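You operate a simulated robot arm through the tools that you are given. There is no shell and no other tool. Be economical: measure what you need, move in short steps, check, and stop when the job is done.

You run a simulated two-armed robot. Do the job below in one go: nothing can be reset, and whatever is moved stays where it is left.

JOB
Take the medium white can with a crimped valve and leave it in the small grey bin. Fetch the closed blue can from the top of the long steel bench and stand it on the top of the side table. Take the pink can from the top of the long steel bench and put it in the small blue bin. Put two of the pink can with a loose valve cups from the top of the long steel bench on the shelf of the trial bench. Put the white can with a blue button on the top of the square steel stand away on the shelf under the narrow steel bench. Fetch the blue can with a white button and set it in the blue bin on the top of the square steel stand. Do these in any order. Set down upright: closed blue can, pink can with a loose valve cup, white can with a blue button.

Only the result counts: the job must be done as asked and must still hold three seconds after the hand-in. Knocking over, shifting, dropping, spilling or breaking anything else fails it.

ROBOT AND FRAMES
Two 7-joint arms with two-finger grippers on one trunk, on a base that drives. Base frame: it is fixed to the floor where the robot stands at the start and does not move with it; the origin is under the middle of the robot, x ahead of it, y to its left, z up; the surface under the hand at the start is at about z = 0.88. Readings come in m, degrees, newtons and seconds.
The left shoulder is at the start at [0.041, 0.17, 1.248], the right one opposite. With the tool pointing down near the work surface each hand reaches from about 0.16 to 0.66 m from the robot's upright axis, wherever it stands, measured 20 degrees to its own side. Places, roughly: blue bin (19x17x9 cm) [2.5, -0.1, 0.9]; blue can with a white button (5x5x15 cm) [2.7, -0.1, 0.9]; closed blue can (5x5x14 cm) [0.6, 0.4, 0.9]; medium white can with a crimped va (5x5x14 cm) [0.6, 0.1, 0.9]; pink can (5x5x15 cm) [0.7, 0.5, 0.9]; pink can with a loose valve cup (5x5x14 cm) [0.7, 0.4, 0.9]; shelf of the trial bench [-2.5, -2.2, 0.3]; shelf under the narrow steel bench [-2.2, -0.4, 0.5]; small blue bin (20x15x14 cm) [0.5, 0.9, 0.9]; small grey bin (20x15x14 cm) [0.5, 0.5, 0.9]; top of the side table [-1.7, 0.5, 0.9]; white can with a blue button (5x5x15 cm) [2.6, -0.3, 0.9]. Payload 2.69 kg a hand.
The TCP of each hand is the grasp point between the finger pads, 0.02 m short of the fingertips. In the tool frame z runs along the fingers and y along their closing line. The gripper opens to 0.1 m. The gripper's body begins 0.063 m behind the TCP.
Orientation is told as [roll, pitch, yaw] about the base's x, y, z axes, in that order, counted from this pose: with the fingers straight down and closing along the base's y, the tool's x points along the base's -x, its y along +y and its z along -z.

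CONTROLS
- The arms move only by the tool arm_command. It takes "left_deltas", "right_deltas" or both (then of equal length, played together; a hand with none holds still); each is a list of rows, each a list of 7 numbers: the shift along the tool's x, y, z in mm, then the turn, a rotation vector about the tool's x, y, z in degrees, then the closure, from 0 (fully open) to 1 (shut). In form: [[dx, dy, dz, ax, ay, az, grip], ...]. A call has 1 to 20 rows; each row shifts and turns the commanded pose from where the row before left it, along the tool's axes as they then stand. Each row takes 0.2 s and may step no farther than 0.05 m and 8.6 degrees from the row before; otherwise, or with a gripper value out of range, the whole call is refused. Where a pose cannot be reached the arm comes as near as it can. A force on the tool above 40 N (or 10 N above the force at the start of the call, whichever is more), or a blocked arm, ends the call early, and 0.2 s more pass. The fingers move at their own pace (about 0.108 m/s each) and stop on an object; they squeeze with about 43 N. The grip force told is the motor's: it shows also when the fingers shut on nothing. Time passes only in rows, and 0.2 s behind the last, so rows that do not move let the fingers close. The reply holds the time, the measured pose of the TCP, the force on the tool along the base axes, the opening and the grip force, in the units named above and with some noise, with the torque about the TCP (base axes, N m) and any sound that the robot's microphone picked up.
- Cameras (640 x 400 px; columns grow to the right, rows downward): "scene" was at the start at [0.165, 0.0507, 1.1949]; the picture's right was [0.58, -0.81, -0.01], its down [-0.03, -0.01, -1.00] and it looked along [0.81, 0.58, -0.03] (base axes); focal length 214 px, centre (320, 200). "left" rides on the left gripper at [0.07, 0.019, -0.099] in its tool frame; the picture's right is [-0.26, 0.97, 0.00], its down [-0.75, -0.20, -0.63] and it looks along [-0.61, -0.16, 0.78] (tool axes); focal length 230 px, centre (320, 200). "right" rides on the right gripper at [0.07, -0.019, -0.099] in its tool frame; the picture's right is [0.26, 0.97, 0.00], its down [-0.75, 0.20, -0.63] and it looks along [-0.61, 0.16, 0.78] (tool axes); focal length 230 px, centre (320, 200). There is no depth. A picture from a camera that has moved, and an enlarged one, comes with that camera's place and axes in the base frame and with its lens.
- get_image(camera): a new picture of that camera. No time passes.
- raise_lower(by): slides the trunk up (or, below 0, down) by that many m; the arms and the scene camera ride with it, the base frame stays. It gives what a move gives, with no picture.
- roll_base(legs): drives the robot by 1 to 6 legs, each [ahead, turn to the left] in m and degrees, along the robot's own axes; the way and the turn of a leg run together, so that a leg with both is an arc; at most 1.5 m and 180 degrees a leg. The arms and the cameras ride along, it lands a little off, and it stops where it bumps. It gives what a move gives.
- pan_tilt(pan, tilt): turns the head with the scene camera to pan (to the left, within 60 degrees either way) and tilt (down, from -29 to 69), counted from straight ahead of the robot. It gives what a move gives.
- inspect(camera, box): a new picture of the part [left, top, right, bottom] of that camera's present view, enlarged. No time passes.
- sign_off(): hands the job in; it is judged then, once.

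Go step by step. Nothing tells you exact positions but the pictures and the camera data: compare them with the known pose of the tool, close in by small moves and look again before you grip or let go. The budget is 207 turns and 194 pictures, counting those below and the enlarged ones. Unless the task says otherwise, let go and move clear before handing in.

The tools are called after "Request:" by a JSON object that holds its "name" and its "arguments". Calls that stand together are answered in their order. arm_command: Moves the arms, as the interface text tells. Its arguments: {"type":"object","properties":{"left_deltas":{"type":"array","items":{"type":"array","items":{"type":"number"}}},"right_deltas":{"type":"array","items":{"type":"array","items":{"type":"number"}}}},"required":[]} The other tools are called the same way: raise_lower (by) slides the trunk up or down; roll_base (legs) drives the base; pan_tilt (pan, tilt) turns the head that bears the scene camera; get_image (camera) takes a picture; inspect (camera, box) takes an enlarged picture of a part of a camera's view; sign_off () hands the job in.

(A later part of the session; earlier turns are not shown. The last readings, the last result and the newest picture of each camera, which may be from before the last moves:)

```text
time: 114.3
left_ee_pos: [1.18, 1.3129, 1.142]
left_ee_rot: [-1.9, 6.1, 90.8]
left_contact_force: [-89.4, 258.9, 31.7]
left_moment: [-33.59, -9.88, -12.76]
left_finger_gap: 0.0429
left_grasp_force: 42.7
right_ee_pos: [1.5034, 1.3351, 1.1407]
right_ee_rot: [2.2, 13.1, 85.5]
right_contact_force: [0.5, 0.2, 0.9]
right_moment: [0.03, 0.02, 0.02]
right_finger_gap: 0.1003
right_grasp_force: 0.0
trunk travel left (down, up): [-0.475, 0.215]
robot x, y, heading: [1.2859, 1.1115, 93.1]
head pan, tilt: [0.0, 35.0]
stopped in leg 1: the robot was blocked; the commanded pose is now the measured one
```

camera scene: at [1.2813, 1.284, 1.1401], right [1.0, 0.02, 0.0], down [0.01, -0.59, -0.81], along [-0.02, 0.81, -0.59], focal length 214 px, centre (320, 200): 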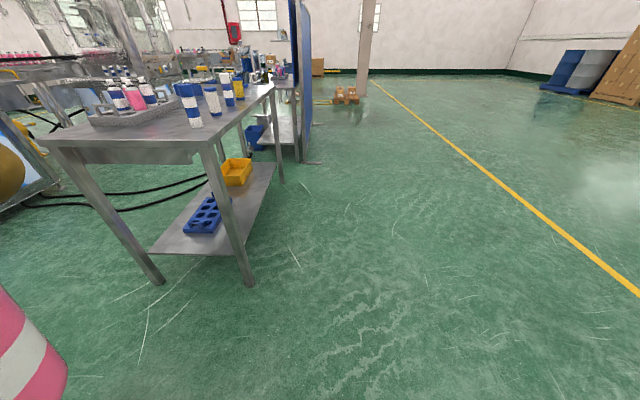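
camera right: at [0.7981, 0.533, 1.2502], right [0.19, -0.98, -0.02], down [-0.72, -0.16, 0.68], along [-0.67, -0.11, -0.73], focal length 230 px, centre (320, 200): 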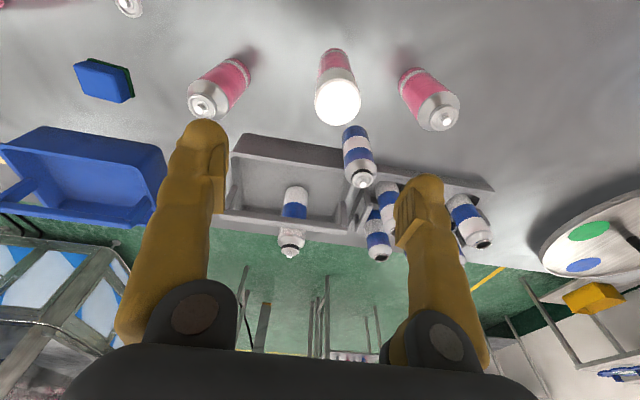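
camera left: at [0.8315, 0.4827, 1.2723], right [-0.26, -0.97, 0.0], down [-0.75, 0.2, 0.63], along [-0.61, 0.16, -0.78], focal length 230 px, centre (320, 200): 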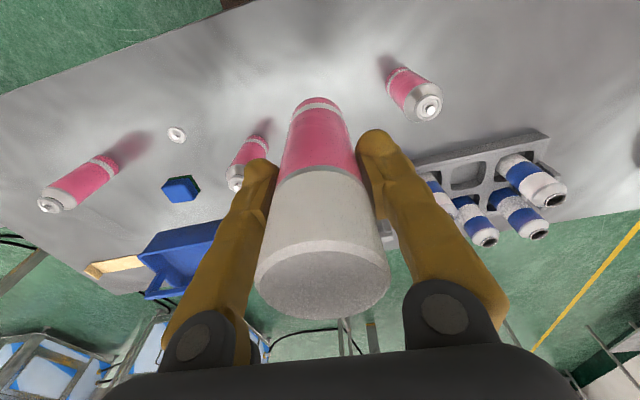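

Request:
{"name": "arm_command", "arguments": {"left_deltas": [[-20, 0, 0, 0, 0, 0, 1], [-30, 0, 0, 0, -3, 0, 1], [-40, 0, -5, 0, -3, 0, 1], [-40, 0, -10, 0, 0, 0, 1], [-40, 0, -10, 0, 0, 0, 1], [0, 0, 0, 0, 0, 0, 1]], "right_deltas": [[-20, 0, 0, 0, 0, 0, 0], [-30, 0, 0, 1, -6, 0, 0], [-40, 0, -5, 1, -6, 0, 0], [-40, 0, -10, 0, 0, 0, 0], [-40, 0, -10, 0, 0, 0, 0], [0, 0, 0, 0, 0, 0, 0]]}}

Request:
{"name": "get_image", "arguments": {"camera": "left"}}

Request:
{"name": "get_image", "arguments": {"camera": "scene"}}

```text
time: 115.7
left_ee_pos: [1.1645, 1.4611, 1.1568]
left_ee_rot: [-0.1, 0.6, 92.7]
left_contact_force: [0.5, -0.8, -1.4]
left_moment: [0.04, -0.02, -0.01]
left_finger_gap: 0.0431
left_grasp_force: 43.6
right_ee_pos: [1.5159, 1.485, 1.1582]
right_ee_rot: [-0.7, -1.0, 87.8]
right_contact_force: [0.1, -0.8, -0.1]
right_moment: [0.04, 0.01, 0.02]
right_finger_gap: 0.1
right_grasp_force: 0.0
trunk travel left (down, up): [-0.475, 0.215]
robot x, y, heading: [1.2846, 1.1102, 92.8]
head pan, tilt: [0.0, 35.0]
```

```text
133 pictures are left
camera left: at [1.1495, 1.3901, 1.2561], right [-0.98, 0.21, 0.0], down [0.16, 0.77, 0.62], along [0.13, 0.61, -0.78], focal length 230 px, centre (320, 200)
```

left: 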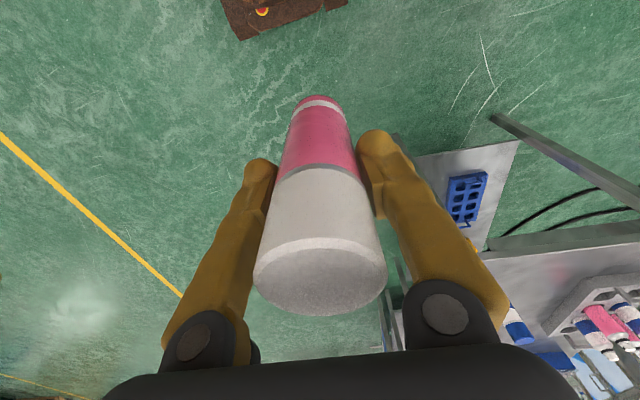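

```text
132 pictures are left
camera scene: at [1.2769, 1.2828, 1.1403], right [1.0, 0.05, 0.0], down [0.03, -0.59, -0.81], along [-0.04, 0.81, -0.59], focal length 214 px, centre (320, 200)
```

scene: 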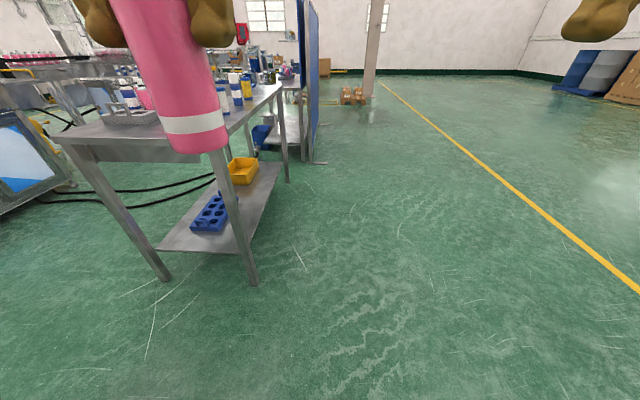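

Request:
{"name": "roll_base", "arguments": {"legs": [[0, 87]]}}

Request:
{"name": "get_image", "arguments": {"camera": "scene"}}

```text
time: 119.9
left_ee_pos: [0.9268, 1.0053, 1.1563]
left_ee_rot: [-0.2, 0.6, 179.9]
left_contact_force: [-0.8, -0.7, -2.1]
left_moment: [-0.01, 0.06, -0.01]
left_finger_gap: 0.0428
left_grasp_force: 42.4
right_ee_pos: [0.9187, 1.3581, 1.157]
right_ee_rot: [-0.7, -0.6, 175.0]
right_contact_force: [0.0, -0.9, 1.1]
right_moment: [0.0, 0.0, -0.02]
right_finger_gap: 0.0999
right_grasp_force: 0.1
trunk travel left (down, up): [-0.475, 0.215]
robot x, y, heading: [1.2815, 1.114, -180.0]
head pan, tilt: [0.0, 35.0]
```

```text
131 pictures are left
camera scene: at [1.1079, 1.1147, 1.14], right [0.0, 1.0, 0.0], down [0.59, 0.0, -0.81], along [-0.81, 0.0, -0.59], focal length 214 px, centre (320, 200)
```

scene: 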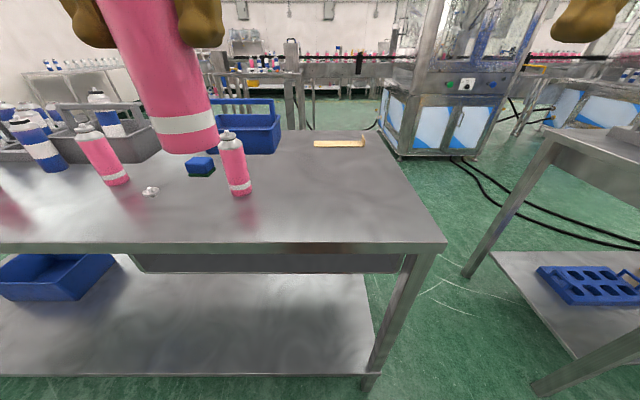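

Request:
{"name": "roll_base", "arguments": {"legs": [[0.16, 0]]}}

Request:
{"name": "arm_command", "arguments": {"left_deltas": [[-30, 16, -15, 0, 0, 0, 1], [-40, 18, -15, 0, 0, 0, 1], [-40, 18, -10, 0, 0, 0, 1], [-40, 18, 0, 0, 0, 0, 1], [-30, 18, 0, 0, 0, 0, 1], [0, 18, 0, 0, 0, 0, 1]]}}

Request:
{"name": "get_image", "arguments": {"camera": "left"}}

Request:
{"name": "get_image", "arguments": {"camera": "scene"}}

```text
time: 121.5
left_ee_pos: [0.7797, 1.0103, 1.1556]
left_ee_rot: [-0.1, 0.6, 179.0]
left_contact_force: [0.9, 1.0, -1.9]
left_moment: [-0.03, 0.03, -0.03]
left_finger_gap: 0.0427
left_grasp_force: 43.0
right_ee_pos: [0.779, 1.3614, 1.1561]
right_ee_rot: [-0.7, -0.8, 173.9]
right_contact_force: [0.4, -0.3, -1.0]
right_moment: [0.01, 0.07, 0.0]
right_finger_gap: 0.1003
right_grasp_force: 0.0
trunk travel left (down, up): [-0.475, 0.215]
robot x, y, heading: [1.1389, 1.113, 177.9]
head pan, tilt: [0.0, 35.0]
stopped in leg 1: the robot was blocked; the commanded pose is now the measured one
```

```text
time: 122.9
left_ee_pos: [0.6136, 0.9032, 1.2026]
left_ee_rot: [-0.2, -0.4, 178.9]
left_contact_force: [0.6, -0.3, -1.5]
left_moment: [0.01, 0.06, -0.01]
left_finger_gap: 0.0431
left_grasp_force: 43.0
right_ee_pos: [0.7954, 1.361, 1.1627]
right_ee_rot: [-0.6, -1.8, 174.0]
right_contact_force: [0.1, -0.8, 0.0]
right_moment: [0.02, 0.02, -0.01]
right_finger_gap: 0.0999
right_grasp_force: 0.0
trunk travel left (down, up): [-0.475, 0.215]
robot x, y, heading: [1.1344, 1.1125, 178.0]
head pan, tilt: [0.0, 35.0]
```

```text
130 pictures are left
camera left: at [0.6842, 0.8834, 1.3002], right [-0.27, -0.96, 0.0], down [-0.74, 0.21, 0.64], along [-0.61, 0.17, -0.77], focal length 230 px, centre (320, 200)
```

left: 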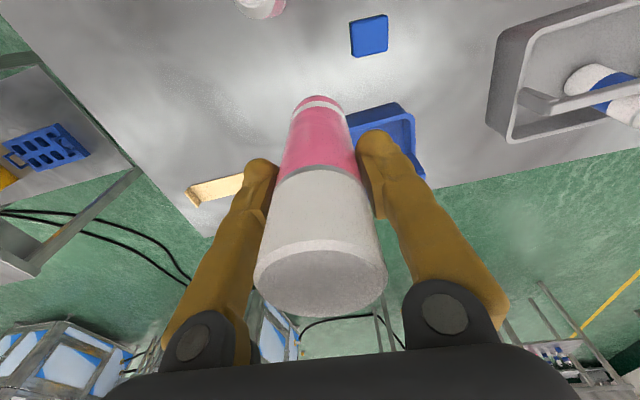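

```text
129 pictures are left
camera scene: at [0.9735, 1.1164, 1.1421], right [0.04, 1.0, 0.0], down [0.58, -0.02, -0.82], along [-0.82, 0.03, -0.58], focal length 214 px, centre (320, 200)
```

scene: 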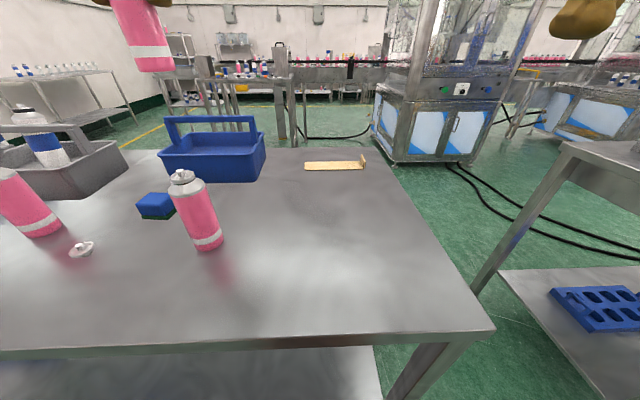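

Request:
{"name": "inspect", "arguments": {"camera": "scene", "box": [140, 100, 300, 200]}}

```text
4.00 times, centred on (220, 150) of scene
camera zoom: at [0.9735, 1.1164, 1.1421], right [0.04, 1.0, 0.0], down [0.58, -0.02, -0.82], along [-0.82, 0.03, -0.58], focal length 858 px, centre (720, 400)
```

zoom: 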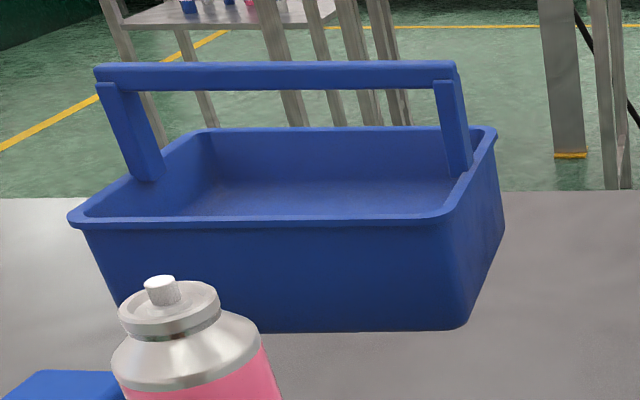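

Request:
{"name": "arm_command", "arguments": {"left_deltas": [[0, 4, 0, 0, -6.65, 0, 1], [0, 4, 0, 0, -6.65, 0, 1], [0, 4, 0, 0, -6.65, 0, 1], [0, 4, 0, 0, -6.65, -1, 1], [0, 2, 36, 0, 0, 0, 1], [0, 0, 36, 0, 0, 0, 1], [0, 0, 36, 0, 0, 0, 1], [0, 0, 0, 0, 0, 0, 1]]}}

Request:
{"name": "get_image", "arguments": {"camera": "left"}}

Request:
{"name": "inspect", "arguments": {"camera": "scene", "box": [120, 50, 320, 200]}}

```text
time: 124.7
left_ee_pos: [0.5644, 0.8873, 1.1044]
left_ee_rot: [-0.6, -27.0, -179.8]
left_contact_force: [0.7, 0.6, -1.3]
left_moment: [0.03, -0.01, -0.01]
left_finger_gap: 0.0429
left_grasp_force: 43.0
right_ee_pos: [0.7962, 1.3612, 1.1623]
right_ee_rot: [-0.7, -1.8, 174.0]
right_contact_force: [0.2, -0.1, 0.6]
right_moment: [-0.02, 0.01, -0.01]
right_finger_gap: 0.1002
right_grasp_force: 0.1
trunk travel left (down, up): [-0.475, 0.215]
robot x, y, heading: [1.1375, 1.1116, 178.2]
head pan, tilt: [0.0, 35.0]
```

```text
127 pictures are left
camera left: at [0.6711, 0.8671, 1.1605], right [-0.23, -0.97, 0.11], down [-0.38, 0.19, 0.9], along [-0.89, 0.17, -0.41], focal length 230 px, centre (320, 200)
```

left: 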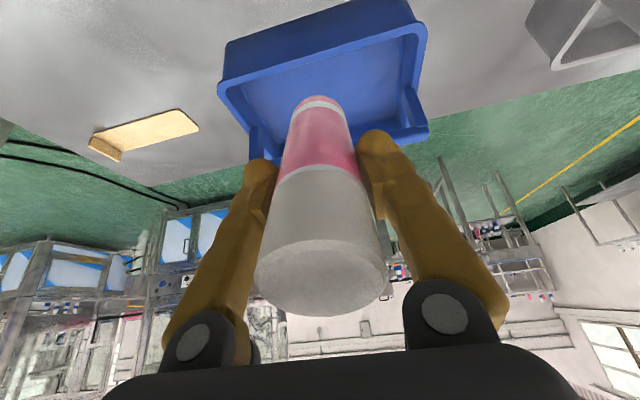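

```text
2.67 times, centred on (220, 125) of scene
camera zoom: at [0.9738, 1.117, 1.1421], right [0.04, 1.0, 0.0], down [0.58, -0.02, -0.82], along [-0.82, 0.03, -0.58], focal length 572 px, centre (587, 400)
```

zoom: 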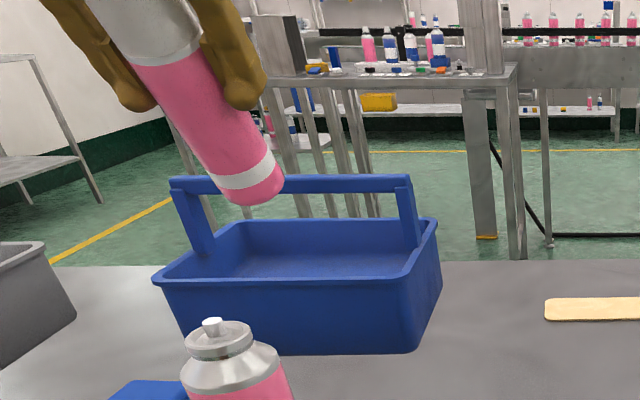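

Request:
{"name": "arm_command", "arguments": {"left_deltas": [[0, 0, 25, 0, 0, 0, 1], [0, 0, 25, 0, 0, 0, 1], [0, 0, 25, 0, 0, 0, 1], [0, 0, 25, 0, 0, 0, 1], [0, 0, 0, 0, 0, 0, 1]]}}

Request:
{"name": "inspect", "arguments": {"camera": "scene", "box": [120, 50, 320, 200]}}

Request:
{"name": "get_image", "arguments": {"camera": "left"}}

```text
time: 125.9
left_ee_pos: [0.5181, 0.8909, 1.0147]
left_ee_rot: [-0.7, -27.1, -179.8]
left_contact_force: [1.7, -0.1, -0.8]
left_moment: [0.02, -0.03, 0.0]
left_finger_gap: 0.0428
left_grasp_force: 42.9
right_ee_pos: [0.7959, 1.3614, 1.1623]
right_ee_rot: [-0.6, -1.8, 174.0]
right_contact_force: [-0.2, 0.5, 0.6]
right_moment: [0.05, 0.0, 0.0]
right_finger_gap: 0.1002
right_grasp_force: 0.0
trunk travel left (down, up): [-0.475, 0.215]
robot x, y, heading: [1.1344, 1.1124, 178.0]
head pan, tilt: [0.0, 35.0]
```

```text
2.67 times, centred on (220, 125) of scene
camera zoom: at [0.973, 1.117, 1.142], right [0.04, 1.0, 0.0], down [0.58, -0.02, -0.82], along [-0.82, 0.03, -0.58], focal length 572 px, centre (587, 400)
```

zoom: 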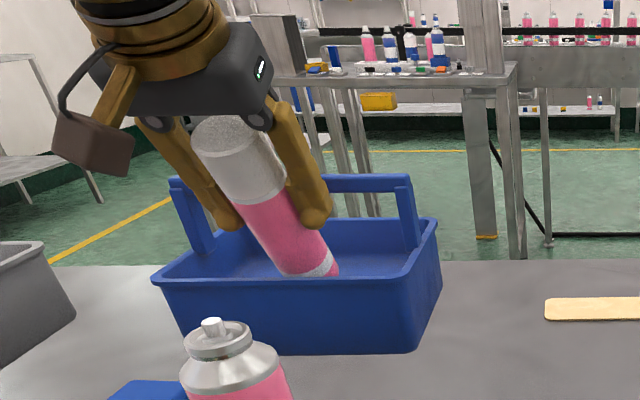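

```text
124 pictures are left
camera left: at [0.6259, 0.8708, 1.0699], right [-0.23, -0.97, 0.11], down [-0.38, 0.19, 0.9], along [-0.89, 0.17, -0.42], focal length 230 px, centre (320, 200)
```

left: 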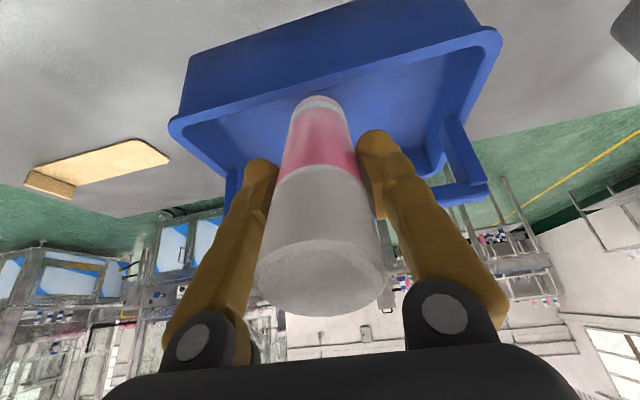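

Request:
{"name": "arm_command", "arguments": {"left_deltas": [[0, 0, 15, 0, 0, 0, 1], [0, 0, 15, 0, 0, 0, 1], [0, 0, 7, 0, 0, 0, 1], [0, 0, 0, 0, 0, 0, 1]]}}

Request:
{"name": "inspect", "arguments": {"camera": "scene", "box": [120, 50, 320, 200]}}

```text
time: 126.8
left_ee_pos: [0.4967, 0.8906, 0.9934]
left_ee_rot: [-0.6, -28.2, -179.6]
left_contact_force: [10.4, -1.3, 32.5]
left_moment: [-0.06, -0.22, 0.04]
left_finger_gap: 0.0429
left_grasp_force: 43.0
right_ee_pos: [0.7942, 1.3626, 1.1627]
right_ee_rot: [-0.5, -1.7, 174.0]
right_contact_force: [-0.8, 0.8, 0.0]
right_moment: [-0.01, -0.07, -0.01]
right_finger_gap: 0.0997
right_grasp_force: 0.1
trunk travel left (down, up): [-0.475, 0.215]
robot x, y, heading: [1.1388, 1.1129, 178.0]
head pan, tilt: [0.0, 35.0]
stopped in row 4 (left hand): the force on the tool passed its limit at 69 N (the readings are from after the stop); the commanded pose is now the measured one
```

```text
2.67 times, centred on (220, 125) of scene
camera zoom: at [0.9775, 1.1168, 1.1427], right [0.03, 1.0, 0.0], down [0.57, -0.02, -0.82], along [-0.82, 0.03, -0.57], focal length 572 px, centre (587, 400)
```

zoom: 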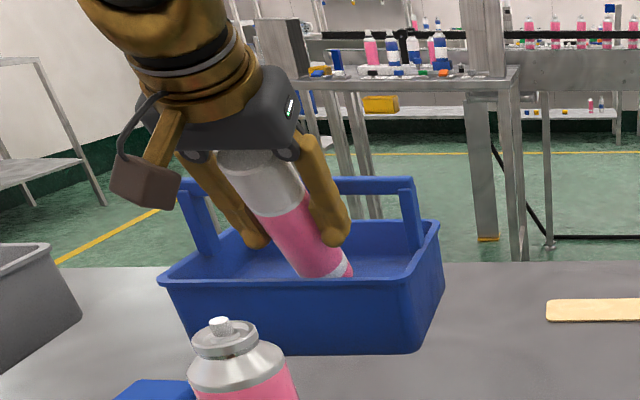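

Request:
{"name": "arm_command", "arguments": {"left_deltas": [[0, 0, -6, 0, 0, 0, 1], [0, 0, 0, 0, 0, 0, 0.6], [0, 0, 0, 0, 0, 0, 0.3], [0, 0, 0, 0, 0, 0, 0.2], [0, 0, -30, 0, 0, 0, 0.2], [0, 0, -40, 0, 0, 0, 0.2], [0, 0, -40, 0, 0, 0, 0.2], [0, 0, -40, 0, 0, 0, 0.2]]}}

Request:
{"name": "get_image", "arguments": {"camera": "scene"}}

Request:
{"name": "get_image", "arguments": {"camera": "left"}}

```text
time: 128.6
left_ee_pos: [0.5726, 0.8884, 1.1265]
left_ee_rot: [-0.5, -27.5, -179.6]
left_contact_force: [-0.7, 0.6, 0.7]
left_moment: [0.0, 0.0, 0.02]
left_finger_gap: 0.0799
left_grasp_force: 0.0
right_ee_pos: [0.7963, 1.362, 1.1641]
right_ee_rot: [-0.6, -1.8, 174.0]
right_contact_force: [0.3, -0.1, 1.0]
right_moment: [0.02, 0.01, 0.0]
right_finger_gap: 0.0999
right_grasp_force: 0.0
trunk travel left (down, up): [-0.475, 0.215]
robot x, y, heading: [1.1371, 1.1149, 177.8]
head pan, tilt: [0.0, 35.0]
```

```text
122 pictures are left
camera scene: at [0.9768, 1.1168, 1.1426], right [0.03, 1.0, 0.0], down [0.57, -0.02, -0.82], along [-0.82, 0.03, -0.58], focal length 214 px, centre (320, 200)
```

scene: 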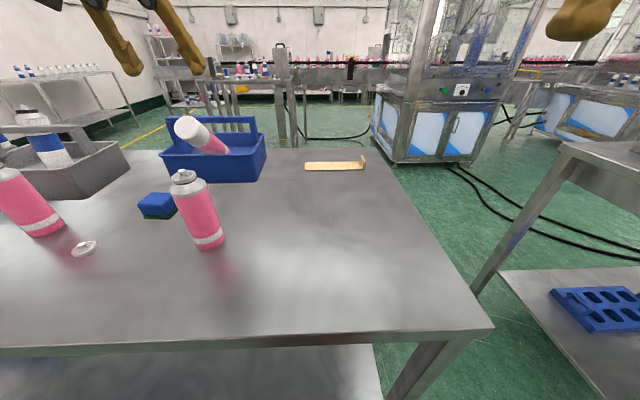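

```text
121 pictures are left
camera left: at [0.6807, 0.8686, 1.1827], right [-0.23, -0.97, 0.11], down [-0.38, 0.19, 0.91], along [-0.9, 0.17, -0.41], focal length 230 px, centre (320, 200)
```

left: 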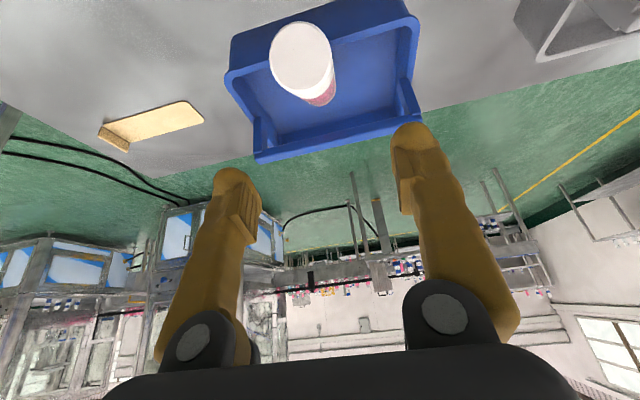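

Pink capped can is in the blue bin. Next I retract and shift the base to y≈0.8 to take two pink cans with loose cups, one per hand.

Request:
{"name": "arm_command", "arguments": {"left_deltas": [[31, 0, -27, 0, 0, 0, 0], [31, 0, -27, 0, 0, 0, 0], [31, 0, -27, 0, 0, 0, 0], [31, 0, -27, 0, 0, 0, 0], [31, 0, -27, 0, 0, 0, 0]]}}

Request:
{"name": "roll_base", "arguments": {"legs": [[-0.13, 0], [0, 91]]}}

Request:
{"name": "roll_base", "arguments": {"legs": [[0.32, 0]]}}

```text
time: 129.8
left_ee_pos: [0.7261, 0.8979, 1.1541]
left_ee_rot: [-1.9, -24.4, -180.0]
left_contact_force: [0.1, 0.4, -0.8]
left_moment: [-0.01, -0.03, 0.02]
left_finger_gap: 0.0999
left_grasp_force: 0.1
left hand out of reach, approached as far as the arm can: row 4, 5
right_ee_pos: [0.7936, 1.3632, 1.1635]
right_ee_rot: [-0.5, -1.7, 174.1]
right_contact_force: [-0.5, -0.3, 0.3]
right_moment: [-0.02, 0.01, -0.01]
right_finger_gap: 0.0999
right_grasp_force: 0.0
trunk travel left (down, up): [-0.475, 0.215]
robot x, y, heading: [1.1379, 1.1141, 178.0]
head pan, tilt: [0.0, 35.0]
```

```text
time: 134.9
left_ee_pos: [1.4708, 0.693, 1.1509]
left_ee_rot: [-2.0, -23.8, -91.1]
left_contact_force: [0.4, -1.4, 0.3]
left_moment: [-0.01, 0.0, 0.01]
left_finger_gap: 0.1
left_grasp_force: 0.0
right_ee_pos: [1.0074, 0.771, 1.162]
right_ee_rot: [-0.7, -1.8, -97.3]
right_contact_force: [0.1, -0.1, -0.7]
right_moment: [-0.01, 0.0, 0.0]
right_finger_gap: 0.0999
right_grasp_force: 0.0
trunk travel left (down, up): [-0.475, 0.215]
robot x, y, heading: [1.2457, 1.1092, -93.1]
head pan, tilt: [0.0, 35.0]
```

```text
time: 135.6
left_ee_pos: [1.5223, 0.8, 1.1122]
left_ee_rot: [4.8, -7.2, -86.1]
left_contact_force: [0.6, 0.8, -0.3]
left_moment: [-0.05, 0.01, -0.01]
left_finger_gap: 0.0999
left_grasp_force: 0.0
right_ee_pos: [1.0291, 0.8339, 1.1475]
right_ee_rot: [0.6, 2.2, -96.8]
right_contact_force: [0.1, 0.1, 0.2]
right_moment: [-0.06, 0.04, -0.02]
right_finger_gap: 0.1001
right_grasp_force: 0.1
trunk travel left (down, up): [-0.475, 0.215]
robot x, y, heading: [1.25, 1.1061, -93.0]
head pan, tilt: [0.0, 35.0]
stopped in leg 1: the force on the tool passed its limit at 103 N (the readings are from after the stop); the commanded pose is now the measured one
```

Request:
{"name": "roll_base", "arguments": {"legs": [[0.32, 0]]}}

```text
time: 137.7
left_ee_pos: [1.5096, 0.4835, 1.1143]
left_ee_rot: [4.8, -7.5, -85.5]
left_contact_force: [0.0, 0.2, -0.7]
left_moment: [0.03, -0.01, -0.01]
left_finger_gap: 0.1001
left_grasp_force: 0.1
right_ee_pos: [1.0175, 0.5113, 1.1502]
right_ee_rot: [0.9, 1.7, -96.1]
right_contact_force: [-0.4, 0.3, 0.1]
right_moment: [-0.05, 0.0, 0.0]
right_finger_gap: 0.1001
right_grasp_force: 0.0
trunk travel left (down, up): [-0.475, 0.215]
robot x, y, heading: [1.2313, 0.7896, -92.4]
head pan, tilt: [0.0, 35.0]
```

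Request:
{"name": "roll_base", "arguments": {"legs": [[0, -88]]}}

Request:
{"name": "get_image", "arguments": {"camera": "scene"}}

```text
time: 138.6
left_ee_pos: [1.5063, 0.4807, 1.1203]
left_ee_rot: [6.8, -8.5, -89.6]
left_contact_force: [-0.6, 0.8, 0.8]
left_moment: [-0.06, -0.07, 0.0]
left_finger_gap: 0.0998
left_grasp_force: 0.1
right_ee_pos: [1.0133, 0.5663, 1.1353]
right_ee_rot: [1.2, 5.9, -98.2]
right_contact_force: [-1.4, 0.3, 0.2]
right_moment: [-0.03, -0.07, -0.02]
right_finger_gap: 0.1002
right_grasp_force: 0.0
trunk travel left (down, up): [-0.475, 0.215]
robot x, y, heading: [1.2307, 0.7924, -93.5]
head pan, tilt: [0.0, 35.0]
stopped in leg 1: the robot was blocked; the commanded pose is now the measured one
```

```text
120 pictures are left
camera scene: at [1.2188, 0.6106, 1.1403], right [-1.0, 0.06, 0.0], down [0.04, 0.58, -0.81], along [-0.05, -0.81, -0.59], focal length 214 px, centre (320, 200)
```

scene: 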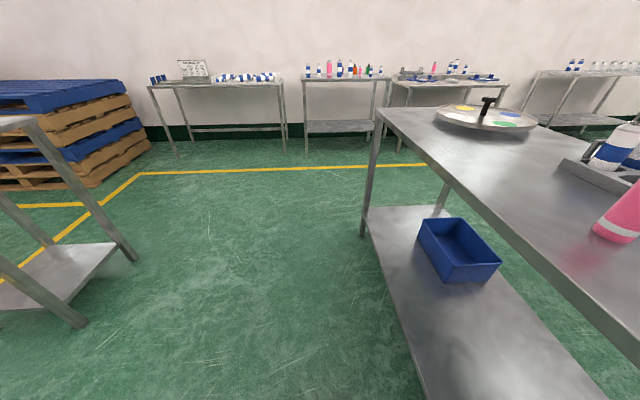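

Request:
{"name": "roll_base", "arguments": {"legs": [[0, -87]]}}

Request:
{"name": "get_image", "arguments": {"camera": "scene"}}

```text
time: 142.9
left_ee_pos: [0.9311, 0.5075, 1.1224]
left_ee_rot: [5.7, -7.1, -177.8]
left_contact_force: [-0.6, 0.2, -0.8]
left_moment: [-0.01, 0.0, 0.01]
left_finger_gap: 0.1001
left_grasp_force: 0.1
right_ee_pos: [1.0063, 1.0024, 1.1435]
right_ee_rot: [0.4, 5.4, 173.0]
right_contact_force: [-0.3, -0.4, 0.4]
right_moment: [-0.02, -0.03, 0.0]
right_finger_gap: 0.0999
right_grasp_force: 0.0
trunk travel left (down, up): [-0.475, 0.215]
robot x, y, heading: [1.2348, 0.7835, 177.1]
head pan, tilt: [0.0, 35.0]
```

```text
119 pictures are left
camera scene: at [1.0558, 0.7892, 1.1401], right [0.05, 1.0, 0.0], down [0.59, -0.03, -0.81], along [-0.81, 0.04, -0.59], focal length 214 px, centre (320, 200)
```

scene: 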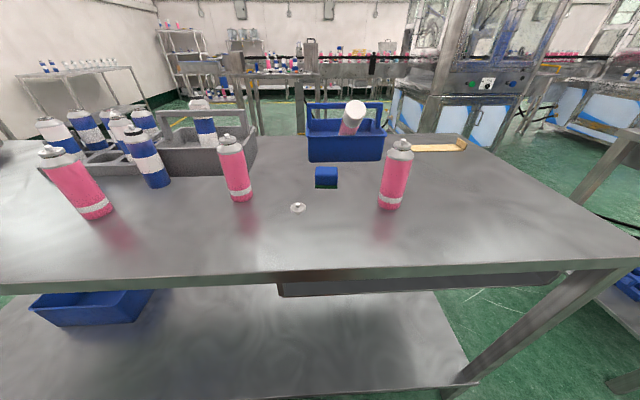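

Request:
{"name": "arm_command", "arguments": {"right_deltas": [[-39, 11, 0, 0.4, 0, -1.4, 0], [-39, 11, 0, 0, 0, -1.4, 0], [-39, 11, 0, 0, 0, -1.4, 0], [-39, 11, 0, 0, 0, -1.4, 0], [-39, 11, 0, 0, 0, -1.4, 0], [0, 0, 0, 0, -8.2, 0, 0], [0, 0, 0, 0, -8.2, 0, 0], [0, 0, 0, 0, -8.2, 0, 0], [0, 0, 0, 0, -8.2, 0, 0], [0, 0, 0, 0, -8.2, 0, 0], [0, 0, 0, 0, -8.2, 0, 0], [0, 0, 0, 0, -8.2, 0, 0], [0, 0, 0, 0, -8.0, 0, 0]], "left_deltas": [[-30, -26, 0, 1.2, 0, 0.4, 0], [-30, -26, 0, 1.2, 0, 0.4, 0], [-30, -27, 0, 1.2, 0, 0.4, 0], [-31, -27, 0, 1.2, 0, 0.5, 0], [-31, -27, 0, 0.9, 0, 0.5, 0], [0, 0, 0, 0, -6.6, 0, 0], [0, 0, 0, 0, -6.6, 0, 0], [0, 0, 0, 0, -6.6, 0, 0], [0, 0, 0, 0, -6.6, 0, 0], [0, 0, 0, 0, -6.6, 0, 0], [0, 0, 0, 0, -6.6, 0, 0], [0, 0, 0, 0, -6.6, 0, 0], [0, 0, 0, 0, -6.7, 0, 0]]}}

Request:
{"name": "get_image", "arguments": {"camera": "left"}}

Request:
{"name": "get_image", "arguments": {"camera": "right"}}

```text
time: 145.7
left_ee_pos: [0.779, 0.64, 1.1455]
left_ee_rot: [-0.4, -62.0, -179.9]
left_contact_force: [0.6, 0.8, 0.3]
left_moment: [-0.02, -0.01, 0.03]
left_finger_gap: 0.1001
left_grasp_force: 0.1
left hand out of reach, approached as far as the arm can: row 13
right_ee_pos: [0.7931, 0.9518, 1.1374]
right_ee_rot: [2.5, -62.3, 178.2]
right_contact_force: [-0.1, 0.5, 0.1]
right_moment: [0.04, 0.01, 0.02]
right_finger_gap: 0.0998
right_grasp_force: 0.1
right hand out of reach, approached as far as the arm can: row 12, 13
trunk travel left (down, up): [-0.475, 0.215]
robot x, y, heading: [1.234, 0.785, 177.1]
head pan, tilt: [0.0, 35.0]
```

```text
118 pictures are left
camera left: at [0.9003, 0.6216, 1.13], right [-0.12, -0.97, 0.23], down [0.2, 0.2, 0.96], along [-0.97, 0.16, 0.17], focal length 230 px, centre (320, 200)
```

left: 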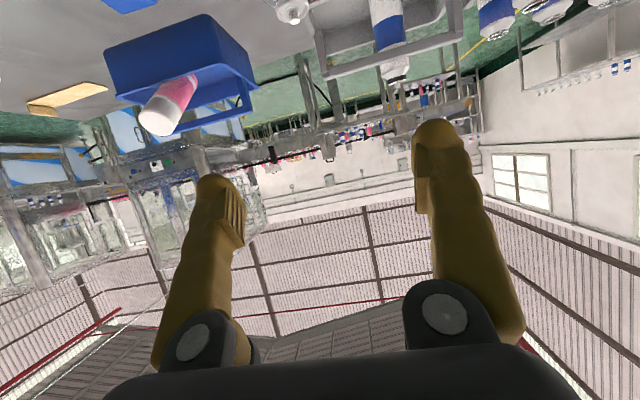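

```text
117 pictures are left
camera right: at [0.9148, 0.9701, 1.12], right [0.13, -0.97, -0.21], down [0.21, -0.18, 0.96], along [-0.97, -0.16, 0.18], focal length 230 px, centre (320, 200)
```

right: 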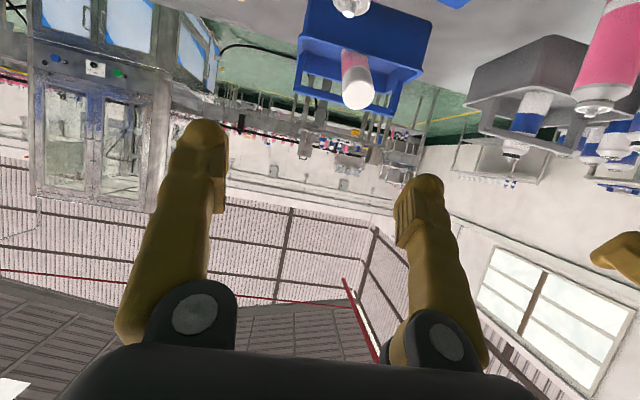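

Request:
{"name": "arm_command", "arguments": {"right_deltas": [[32, 0, 17, 0, 0, 0, 0], [32, 0, 17, 0, 0, 0, 0], [32, 0, 17, 0, 0, 0, 0]], "left_deltas": [[34, 0, 18, 0, 0, 0, 0], [34, 0, 18, 0, 0, 0, 0], [34, 0, 18, 0, 0, 0, 0]]}}

Request:
{"name": "get_image", "arguments": {"camera": "left"}}

Request:
{"name": "get_image", "arguments": {"camera": "right"}}

```text
time: 146.5
left_ee_pos: [0.7887, 0.6348, 1.0249]
left_ee_rot: [0.5, -60.7, 179.6]
left_contact_force: [-0.6, -0.4, -0.1]
left_moment: [-0.05, 0.0, 0.01]
left_finger_gap: 0.1001
left_grasp_force: 0.0
right_ee_pos: [0.7966, 0.9677, 1.0297]
right_ee_rot: [8.2, -61.4, 169.0]
right_contact_force: [-0.5, -0.3, 0.7]
right_moment: [0.04, 0.01, -0.01]
right_finger_gap: 0.1
right_grasp_force: 0.0
trunk travel left (down, up): [-0.475, 0.215]
robot x, y, heading: [1.2342, 0.7799, 177.2]
head pan, tilt: [0.0, 35.0]
```

```text
116 pictures are left
camera left: at [0.9099, 0.6153, 1.0107], right [-0.13, -0.97, 0.23], down [0.18, 0.21, 0.96], along [-0.98, 0.16, 0.15], focal length 230 px, centre (320, 200)
```

left: 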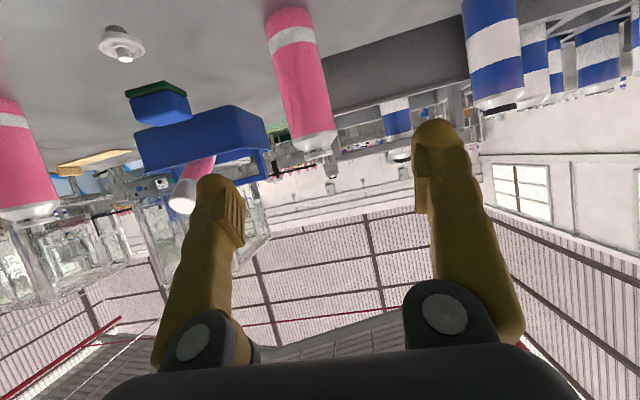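

```text
115 pictures are left
camera right: at [0.9188, 0.9778, 1.014], right [0.06, -0.99, -0.16], down [0.19, -0.15, 0.97], along [-0.98, -0.09, 0.18], focal length 230 px, centre (320, 200)
```

right: 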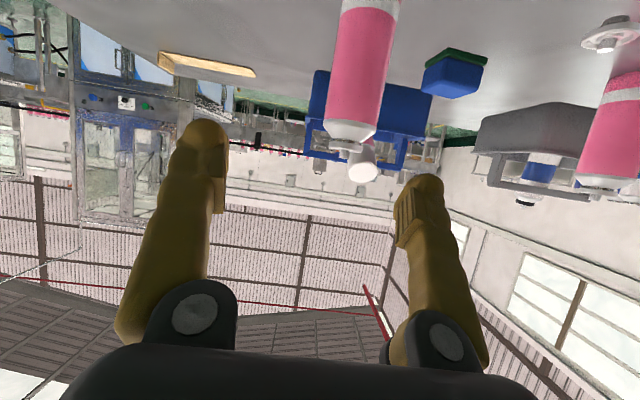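

Request:
{"name": "arm_command", "arguments": {"right_deltas": [[19, 28, 0, -1.3, 1.4, -5.5, 0], [0, 0, 25, 0, 0, 0, 0], [0, 0, 25, 0, 0, 0, 0], [0, 0, 25, 0, 0, 0, 0], [0, 0, 0, 0, 0, 0, 0]], "left_deltas": [[3, -5, 0, 0, 0, 0, 0], [0, 0, 30, 0, 0, 0, 0], [0, 0, 30, 0, 0, 0, 0], [0, 0, 30, 0, 0, 0, 0], [0, 0, 0, 0, 0, 0, 0]]}}

Request:
{"name": "get_image", "arguments": {"camera": "left"}}

Request:
{"name": "get_image", "arguments": {"camera": "right"}}

```text
time: 147.7
left_ee_pos: [0.7139, 0.6389, 0.9758]
left_ee_rot: [0.4, -60.9, 179.5]
left_contact_force: [0.0, -0.1, -0.4]
left_moment: [-0.03, 0.02, 0.01]
left_finger_gap: 0.1
left_grasp_force: 0.2
right_ee_pos: [0.7471, 0.9273, 0.9697]
right_ee_rot: [-6.8, -59.4, -170.7]
right_contact_force: [0.2, -0.8, -1.1]
right_moment: [0.0, 0.03, -0.01]
right_finger_gap: 0.0998
right_grasp_force: 0.0
trunk travel left (down, up): [-0.475, 0.215]
robot x, y, heading: [1.2328, 0.7781, 177.4]
head pan, tilt: [0.0, 35.0]
```

```text
114 pictures are left
camera left: at [0.835, 0.6196, 0.9636], right [-0.13, -0.97, 0.23], down [0.18, 0.2, 0.96], along [-0.97, 0.16, 0.15], focal length 230 px, centre (320, 200)
```

left: 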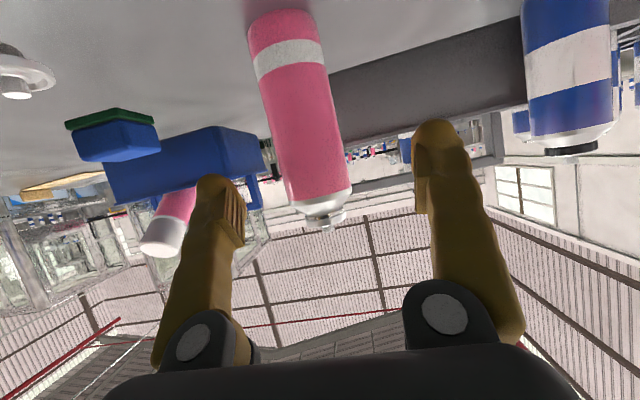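

```text
113 pictures are left
camera right: at [0.868, 0.9536, 0.9599], right [0.19, -0.94, -0.28], down [0.18, -0.25, 0.95], along [-0.97, -0.23, 0.12], focal length 230 px, centre (320, 200)
```

right: 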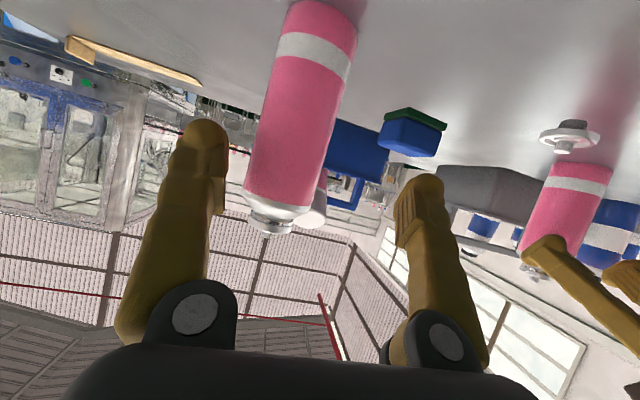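

Request:
{"name": "arm_command", "arguments": {"right_deltas": [[0, -20, 0, 1.25, -0.6, 4.65, 0], [0, 0, 20, 0, 0, 0, 0], [0, 0, 18, 0, 0, 0, 0], [0, 0, 0, 0, 0, 0, 0]], "left_deltas": [[0, -7, 0, 0, 0, 0, 0], [0, 0, 22, 0, 0, 0, 0], [0, 0, 22, 0, 0, 0, 0], [0, 0, 0, 0, 0, 0, 0]]}}

Request:
{"name": "get_image", "arguments": {"camera": "left"}}

Request:
{"name": "get_image", "arguments": {"camera": "right"}}

```text
time: 148.7
left_ee_pos: [0.6773, 0.6455, 0.9557]
left_ee_rot: [0.4, -60.9, 179.6]
left_contact_force: [-0.6, 0.8, 0.2]
left_moment: [0.0, 0.04, -0.06]
left_finger_gap: 0.1001
left_grasp_force: 0.0
right_ee_pos: [0.715, 0.9432, 0.9524]
right_ee_rot: [-0.3, -60.3, -179.3]
right_contact_force: [0.3, 0.4, -0.3]
right_moment: [0.0, 0.03, 0.0]
right_finger_gap: 0.1001
right_grasp_force: 0.0
trunk travel left (down, up): [-0.475, 0.215]
robot x, y, heading: [1.2298, 0.7802, 177.2]
head pan, tilt: [0.0, 35.0]
```

```text
112 pictures are left
camera left: at [0.7977, 0.6259, 0.9421], right [-0.13, -0.97, 0.23], down [0.18, 0.2, 0.96], along [-0.97, 0.16, 0.15], focal length 230 px, centre (320, 200)
```

left: 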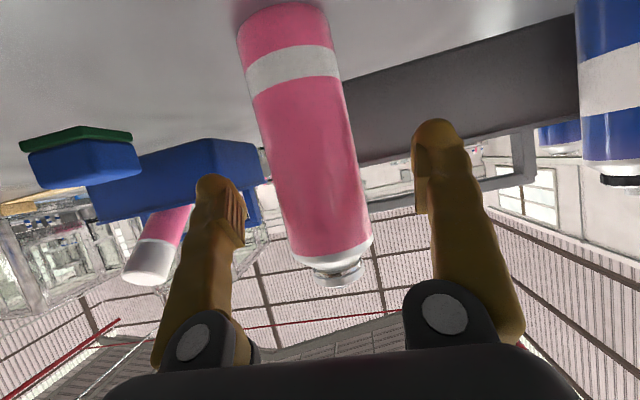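

```text
111 pictures are left
camera right: at [0.836, 0.9624, 0.9396], right [0.14, -0.96, -0.23], down [0.18, -0.2, 0.96], along [-0.97, -0.17, 0.14], focal length 230 px, centre (320, 200)
```

right: 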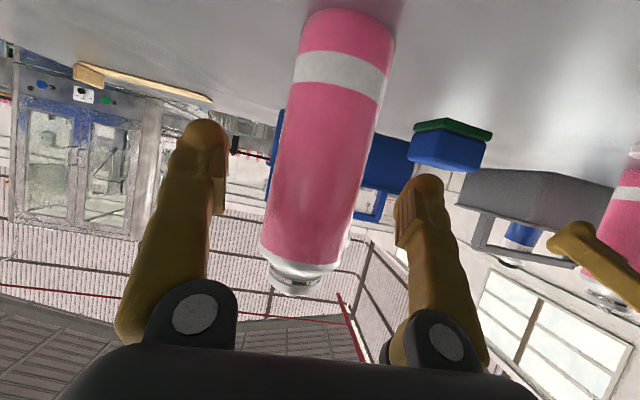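

Request:
{"name": "arm_command", "arguments": {"right_deltas": [[0, 0, 0, 0, 0, 0, 0.5], [0, 0, 0, 0, 0, 0, 1], [0, 0, 0, 0, 0, 0, 1], [0, 0, 0, 0, 0, 0, 1], [-18, 0, -10, 0, 0, 0, 1], [-26, 0, -15, 0, 0, 0, 1], [-26, 0, -15, 0, 0, 0, 1], [-26, 0, -15, 0, 0, 0, 1], [0, 0, 0, 0, 0, 0, 1]], "left_deltas": [[0, 0, 0, 0, 0, 0, 0.5], [0, 0, 0, 0, 0, 0, 1], [0, 0, 0, 0, 0, 0, 1], [0, 0, 0, 0, 0, 0, 1], [-18, 0, -10, 0, 0, 0, 1], [-26, 0, -15, 0, 0, 0, 1], [-26, 0, -15, 0, 0, 0, 1], [-26, 0, -15, 0, 0, 0, 1], [0, 0, 0, 0, 0, 0, 1]]}}

Request:
{"name": "get_image", "arguments": {"camera": "scene"}}

```text
time: 150.7
left_ee_pos: [0.6758, 0.649, 1.0686]
left_ee_rot: [0.6, -60.8, 179.6]
left_contact_force: [-0.6, -0.2, 0.0]
left_moment: [-0.01, 0.0, -0.01]
left_finger_gap: 0.0401
left_grasp_force: 43.1
right_ee_pos: [0.7145, 0.9426, 1.0628]
right_ee_rot: [-0.2, -60.2, -179.3]
right_contact_force: [0.3, -0.7, -0.4]
right_moment: [0.02, -0.02, -0.03]
right_finger_gap: 0.0386
right_grasp_force: 42.9
trunk travel left (down, up): [-0.475, 0.215]
robot x, y, heading: [1.2318, 0.7839, 177.1]
head pan, tilt: [0.0, 35.0]
```

```text
110 pictures are left
camera scene: at [1.0544, 0.7892, 1.1398], right [0.05, 1.0, 0.0], down [0.59, -0.03, -0.81], along [-0.81, 0.04, -0.59], focal length 214 px, centre (320, 200)
```

scene: 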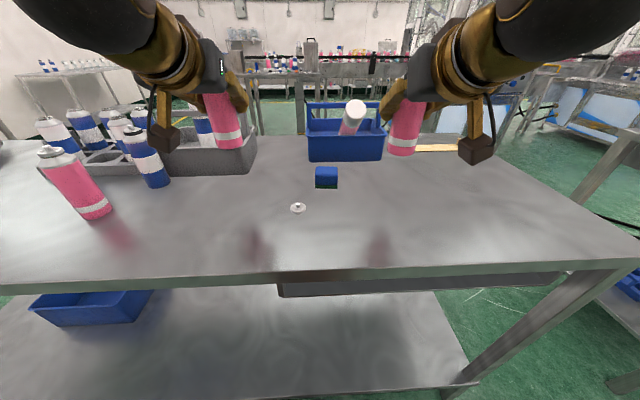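

Request:
{"name": "get_image", "arguments": {"camera": "left"}}

Request:
{"name": "get_image", "arguments": {"camera": "right"}}

Request:
{"name": "inspect", "arguments": {"camera": "scene", "box": [160, 50, 480, 250]}}

```text
109 pictures are left
camera left: at [0.797, 0.6291, 1.0549], right [-0.13, -0.97, 0.23], down [0.18, 0.2, 0.96], along [-0.98, 0.16, 0.15], focal length 230 px, centre (320, 200)
```

left: 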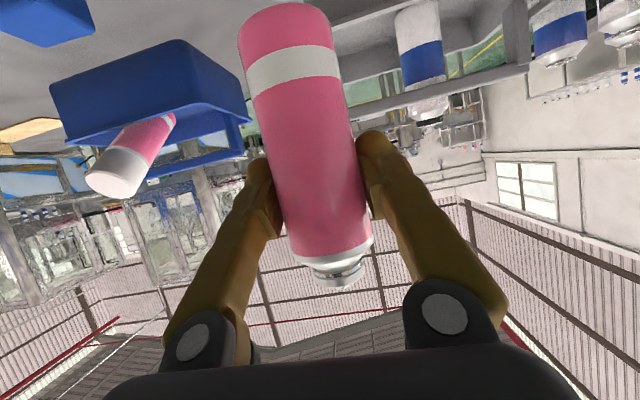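

```text
108 pictures are left
camera right: at [0.8358, 0.9624, 1.0512], right [0.14, -0.96, -0.23], down [0.18, -0.2, 0.96], along [-0.97, -0.17, 0.14], focal length 230 px, centre (320, 200)
```

right: 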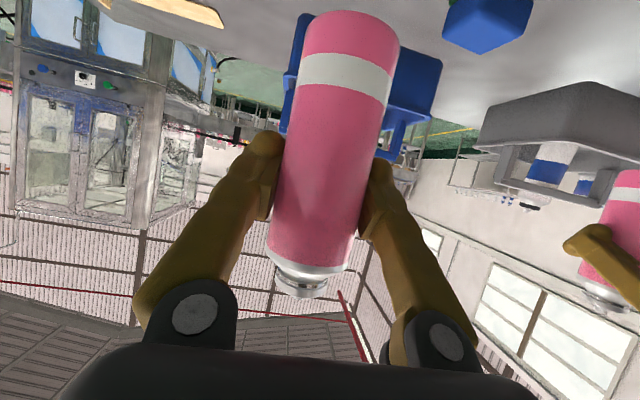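

```text
2.00 times, centred on (320, 150) of scene
camera zoom: at [1.0544, 0.7892, 1.1398], right [0.05, 1.0, 0.0], down [0.59, -0.03, -0.81], along [-0.81, 0.04, -0.59], focal length 429 px, centre (320, 300)
```

zoom: 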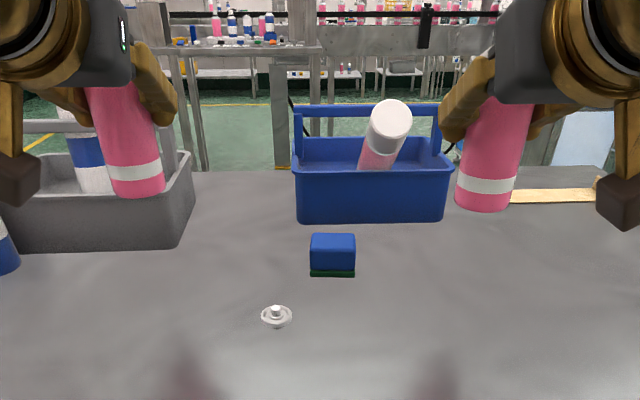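

Both pink cans are firmly gripped and upright. I back out and start towards the trial bench.

Request:
{"name": "roll_base", "arguments": {"legs": [[-0.42, 0]]}}

Request:
{"name": "roll_base", "arguments": {"legs": [[0, 93]]}}

Request:
{"name": "get_image", "arguments": {"camera": "scene"}}

```text
time: 153.3
left_ee_pos: [1.1088, 0.6265, 1.0677]
left_ee_rot: [0.4, -60.9, 179.8]
left_contact_force: [0.2, -0.3, -0.6]
left_moment: [0.02, 0.02, 0.02]
left_finger_gap: 0.0396
left_grasp_force: 43.0
right_ee_pos: [1.1471, 0.9208, 1.0636]
right_ee_rot: [-0.2, -60.3, -179.2]
right_contact_force: [0.6, 0.6, 0.1]
right_moment: [0.03, 0.0, 0.03]
right_finger_gap: 0.0387
right_grasp_force: 42.8
trunk travel left (down, up): [-0.475, 0.215]
robot x, y, heading: [1.6649, 0.7662, 177.3]
head pan, tilt: [0.0, 35.0]
```

```text
time: 157.7
left_ee_pos: [1.8145, 0.2289, 1.0776]
left_ee_rot: [0.5, -61.8, -88.6]
left_contact_force: [-0.3, 0.7, -0.3]
left_moment: [-0.04, -0.01, 0.0]
left_finger_gap: 0.039
left_grasp_force: 43.7
right_ee_pos: [1.5189, 0.2569, 1.0719]
right_ee_rot: [-0.6, -61.2, -87.3]
right_contact_force: [-0.6, 0.0, 0.1]
right_moment: [-0.04, -0.01, 0.01]
right_finger_gap: 0.0385
right_grasp_force: 42.3
trunk travel left (down, up): [-0.475, 0.215]
robot x, y, heading: [1.6499, 0.7618, -90.9]
head pan, tilt: [0.0, 35.0]
```

```text
106 pictures are left
camera scene: at [1.6504, 0.5825, 1.14], right [-1.0, 0.02, 0.0], down [0.01, 0.59, -0.81], along [-0.01, -0.81, -0.59], focal length 214 px, centre (320, 200)
```

scene: 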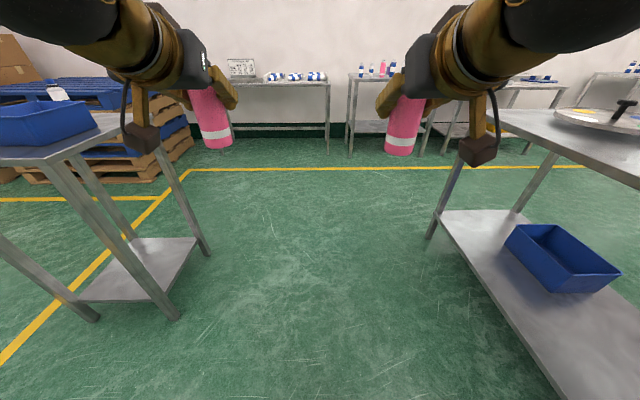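

Request:
{"name": "roll_base", "arguments": {"legs": [[1.45, 0]]}}

Request:
{"name": "roll_base", "arguments": {"legs": [[0.45, 0]]}}

Request:
{"name": "roll_base", "arguments": {"legs": [[0, -89]]}}

Request:
{"name": "get_image", "arguments": {"camera": "scene"}}

```text
time: 165.0
left_ee_pos: [1.8174, -1.2358, 1.0845]
left_ee_rot: [0.5, -62.6, -87.4]
left_contact_force: [-0.1, -0.4, -0.8]
left_moment: [-0.01, -0.01, 0.0]
left_finger_gap: 0.0385
left_grasp_force: 42.3
right_ee_pos: [1.5204, -1.2131, 1.0789]
right_ee_rot: [-0.8, -62.2, -85.8]
right_contact_force: [0.2, 0.4, -1.4]
right_moment: [-0.01, -0.01, 0.01]
right_finger_gap: 0.039
right_grasp_force: 43.3
trunk travel left (down, up): [-0.475, 0.215]
robot x, y, heading: [1.643, -0.7184, -89.7]
head pan, tilt: [0.0, 35.0]
```

```text
time: 167.7
left_ee_pos: [1.8142, -1.6582, 1.0945]
left_ee_rot: [0.5, -63.6, -87.9]
left_contact_force: [0.0, 0.7, -1.3]
left_moment: [0.0, 0.03, 0.02]
left_finger_gap: 0.0385
left_grasp_force: 43.1
right_ee_pos: [1.5162, -1.6336, 1.0875]
right_ee_rot: [-1.0, -63.0, -85.8]
right_contact_force: [-0.3, -0.2, -0.5]
right_moment: [0.01, 0.02, 0.01]
right_finger_gap: 0.0384
right_grasp_force: 42.6
trunk travel left (down, up): [-0.475, 0.215]
robot x, y, heading: [1.6462, -1.1579, -90.4]
head pan, tilt: [0.0, 35.0]
```

```text
time: 171.9
left_ee_pos: [1.1703, -1.3494, 1.1024]
left_ee_rot: [0.5, -64.6, -175.7]
left_contact_force: [-0.4, -0.6, -0.7]
left_moment: [-0.02, -0.01, -0.02]
left_finger_gap: 0.0387
left_grasp_force: 42.8
right_ee_pos: [1.1825, -1.0497, 1.0959]
right_ee_rot: [-1.5, -63.9, -173.4]
right_contact_force: [0.2, -0.4, -0.2]
right_moment: [0.01, 0.02, -0.03]
right_finger_gap: 0.0386
right_grasp_force: 42.5
trunk travel left (down, up): [-0.475, 0.215]
robot x, y, heading: [1.6449, -1.1704, -178.1]
head pan, tilt: [0.0, 35.0]
```

```text
105 pictures are left
camera scene: at [1.4674, -1.1766, 1.14], right [-0.04, 1.0, 0.0], down [0.59, 0.02, -0.81], along [-0.81, -0.03, -0.59], focal length 214 px, centre (320, 200)
```

scene: 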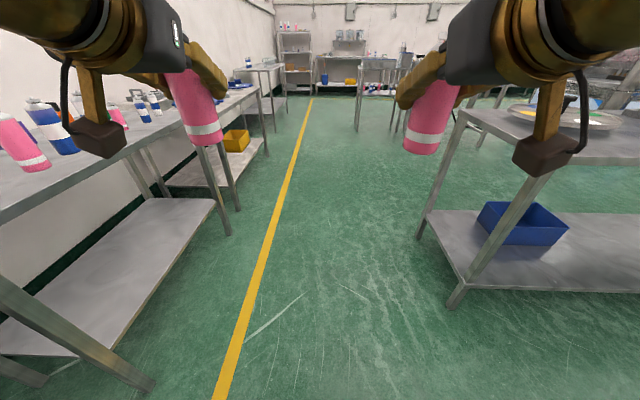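

Request:
{"name": "roll_base", "arguments": {"legs": [[1.5, -2]]}}

Request:
{"name": "roll_base", "arguments": {"legs": [[0.9, 0]]}}

Request:
{"name": "get_image", "arguments": {"camera": "scene"}}

```text
time: 179.4
left_ee_pos: [-0.3361, -1.351, 1.1097]
left_ee_rot: [0.6, -65.5, -178.3]
left_contact_force: [-0.2, 0.6, -0.7]
left_moment: [-0.04, 0.01, -0.01]
left_finger_gap: 0.0383
left_grasp_force: 43.0
right_ee_pos: [-0.3122, -1.052, 1.1027]
right_ee_rot: [-1.7, -65.0, -175.3]
right_contact_force: [0.5, -0.4, -0.6]
right_moment: [0.03, -0.02, -0.03]
right_finger_gap: 0.0385
right_grasp_force: 43.4
trunk travel left (down, up): [-0.475, 0.215]
robot x, y, heading: [0.1236, -1.1903, 179.7]
head pan, tilt: [0.0, 35.0]
```

```text
time: 184.1
left_ee_pos: [-1.2028, -1.3339, 1.1171]
left_ee_rot: [0.5, -66.6, -179.1]
left_contact_force: [0.8, 0.1, -0.2]
left_moment: [-0.04, -0.01, 0.01]
left_finger_gap: 0.0382
left_grasp_force: 43.0
right_ee_pos: [-1.1892, -1.0431, 1.1212]
right_ee_rot: [0.5, -68.5, -178.2]
right_contact_force: [0.4, -0.2, -0.8]
right_moment: [-0.04, 0.0, -0.03]
right_finger_gap: 0.0383
right_grasp_force: 43.4
trunk travel left (down, up): [-0.475, 0.215]
robot x, y, heading: [-0.7506, -1.1748, 178.9]
head pan, tilt: [0.0, 35.0]
```

```text
104 pictures are left
camera scene: at [-0.9283, -1.1779, 1.1399], right [0.02, 1.0, 0.0], down [0.59, -0.01, -0.81], along [-0.81, 0.02, -0.59], focal length 214 px, centre (320, 200)
```

scene: 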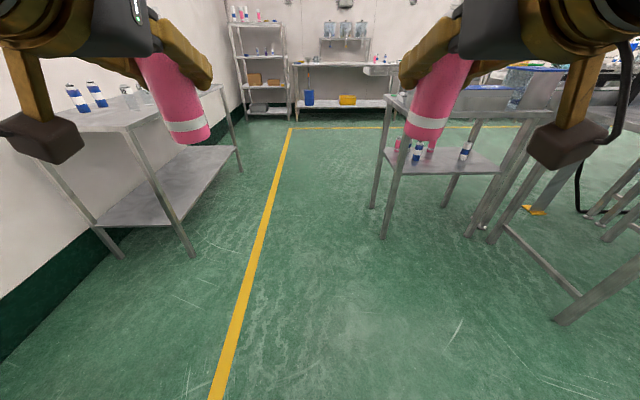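

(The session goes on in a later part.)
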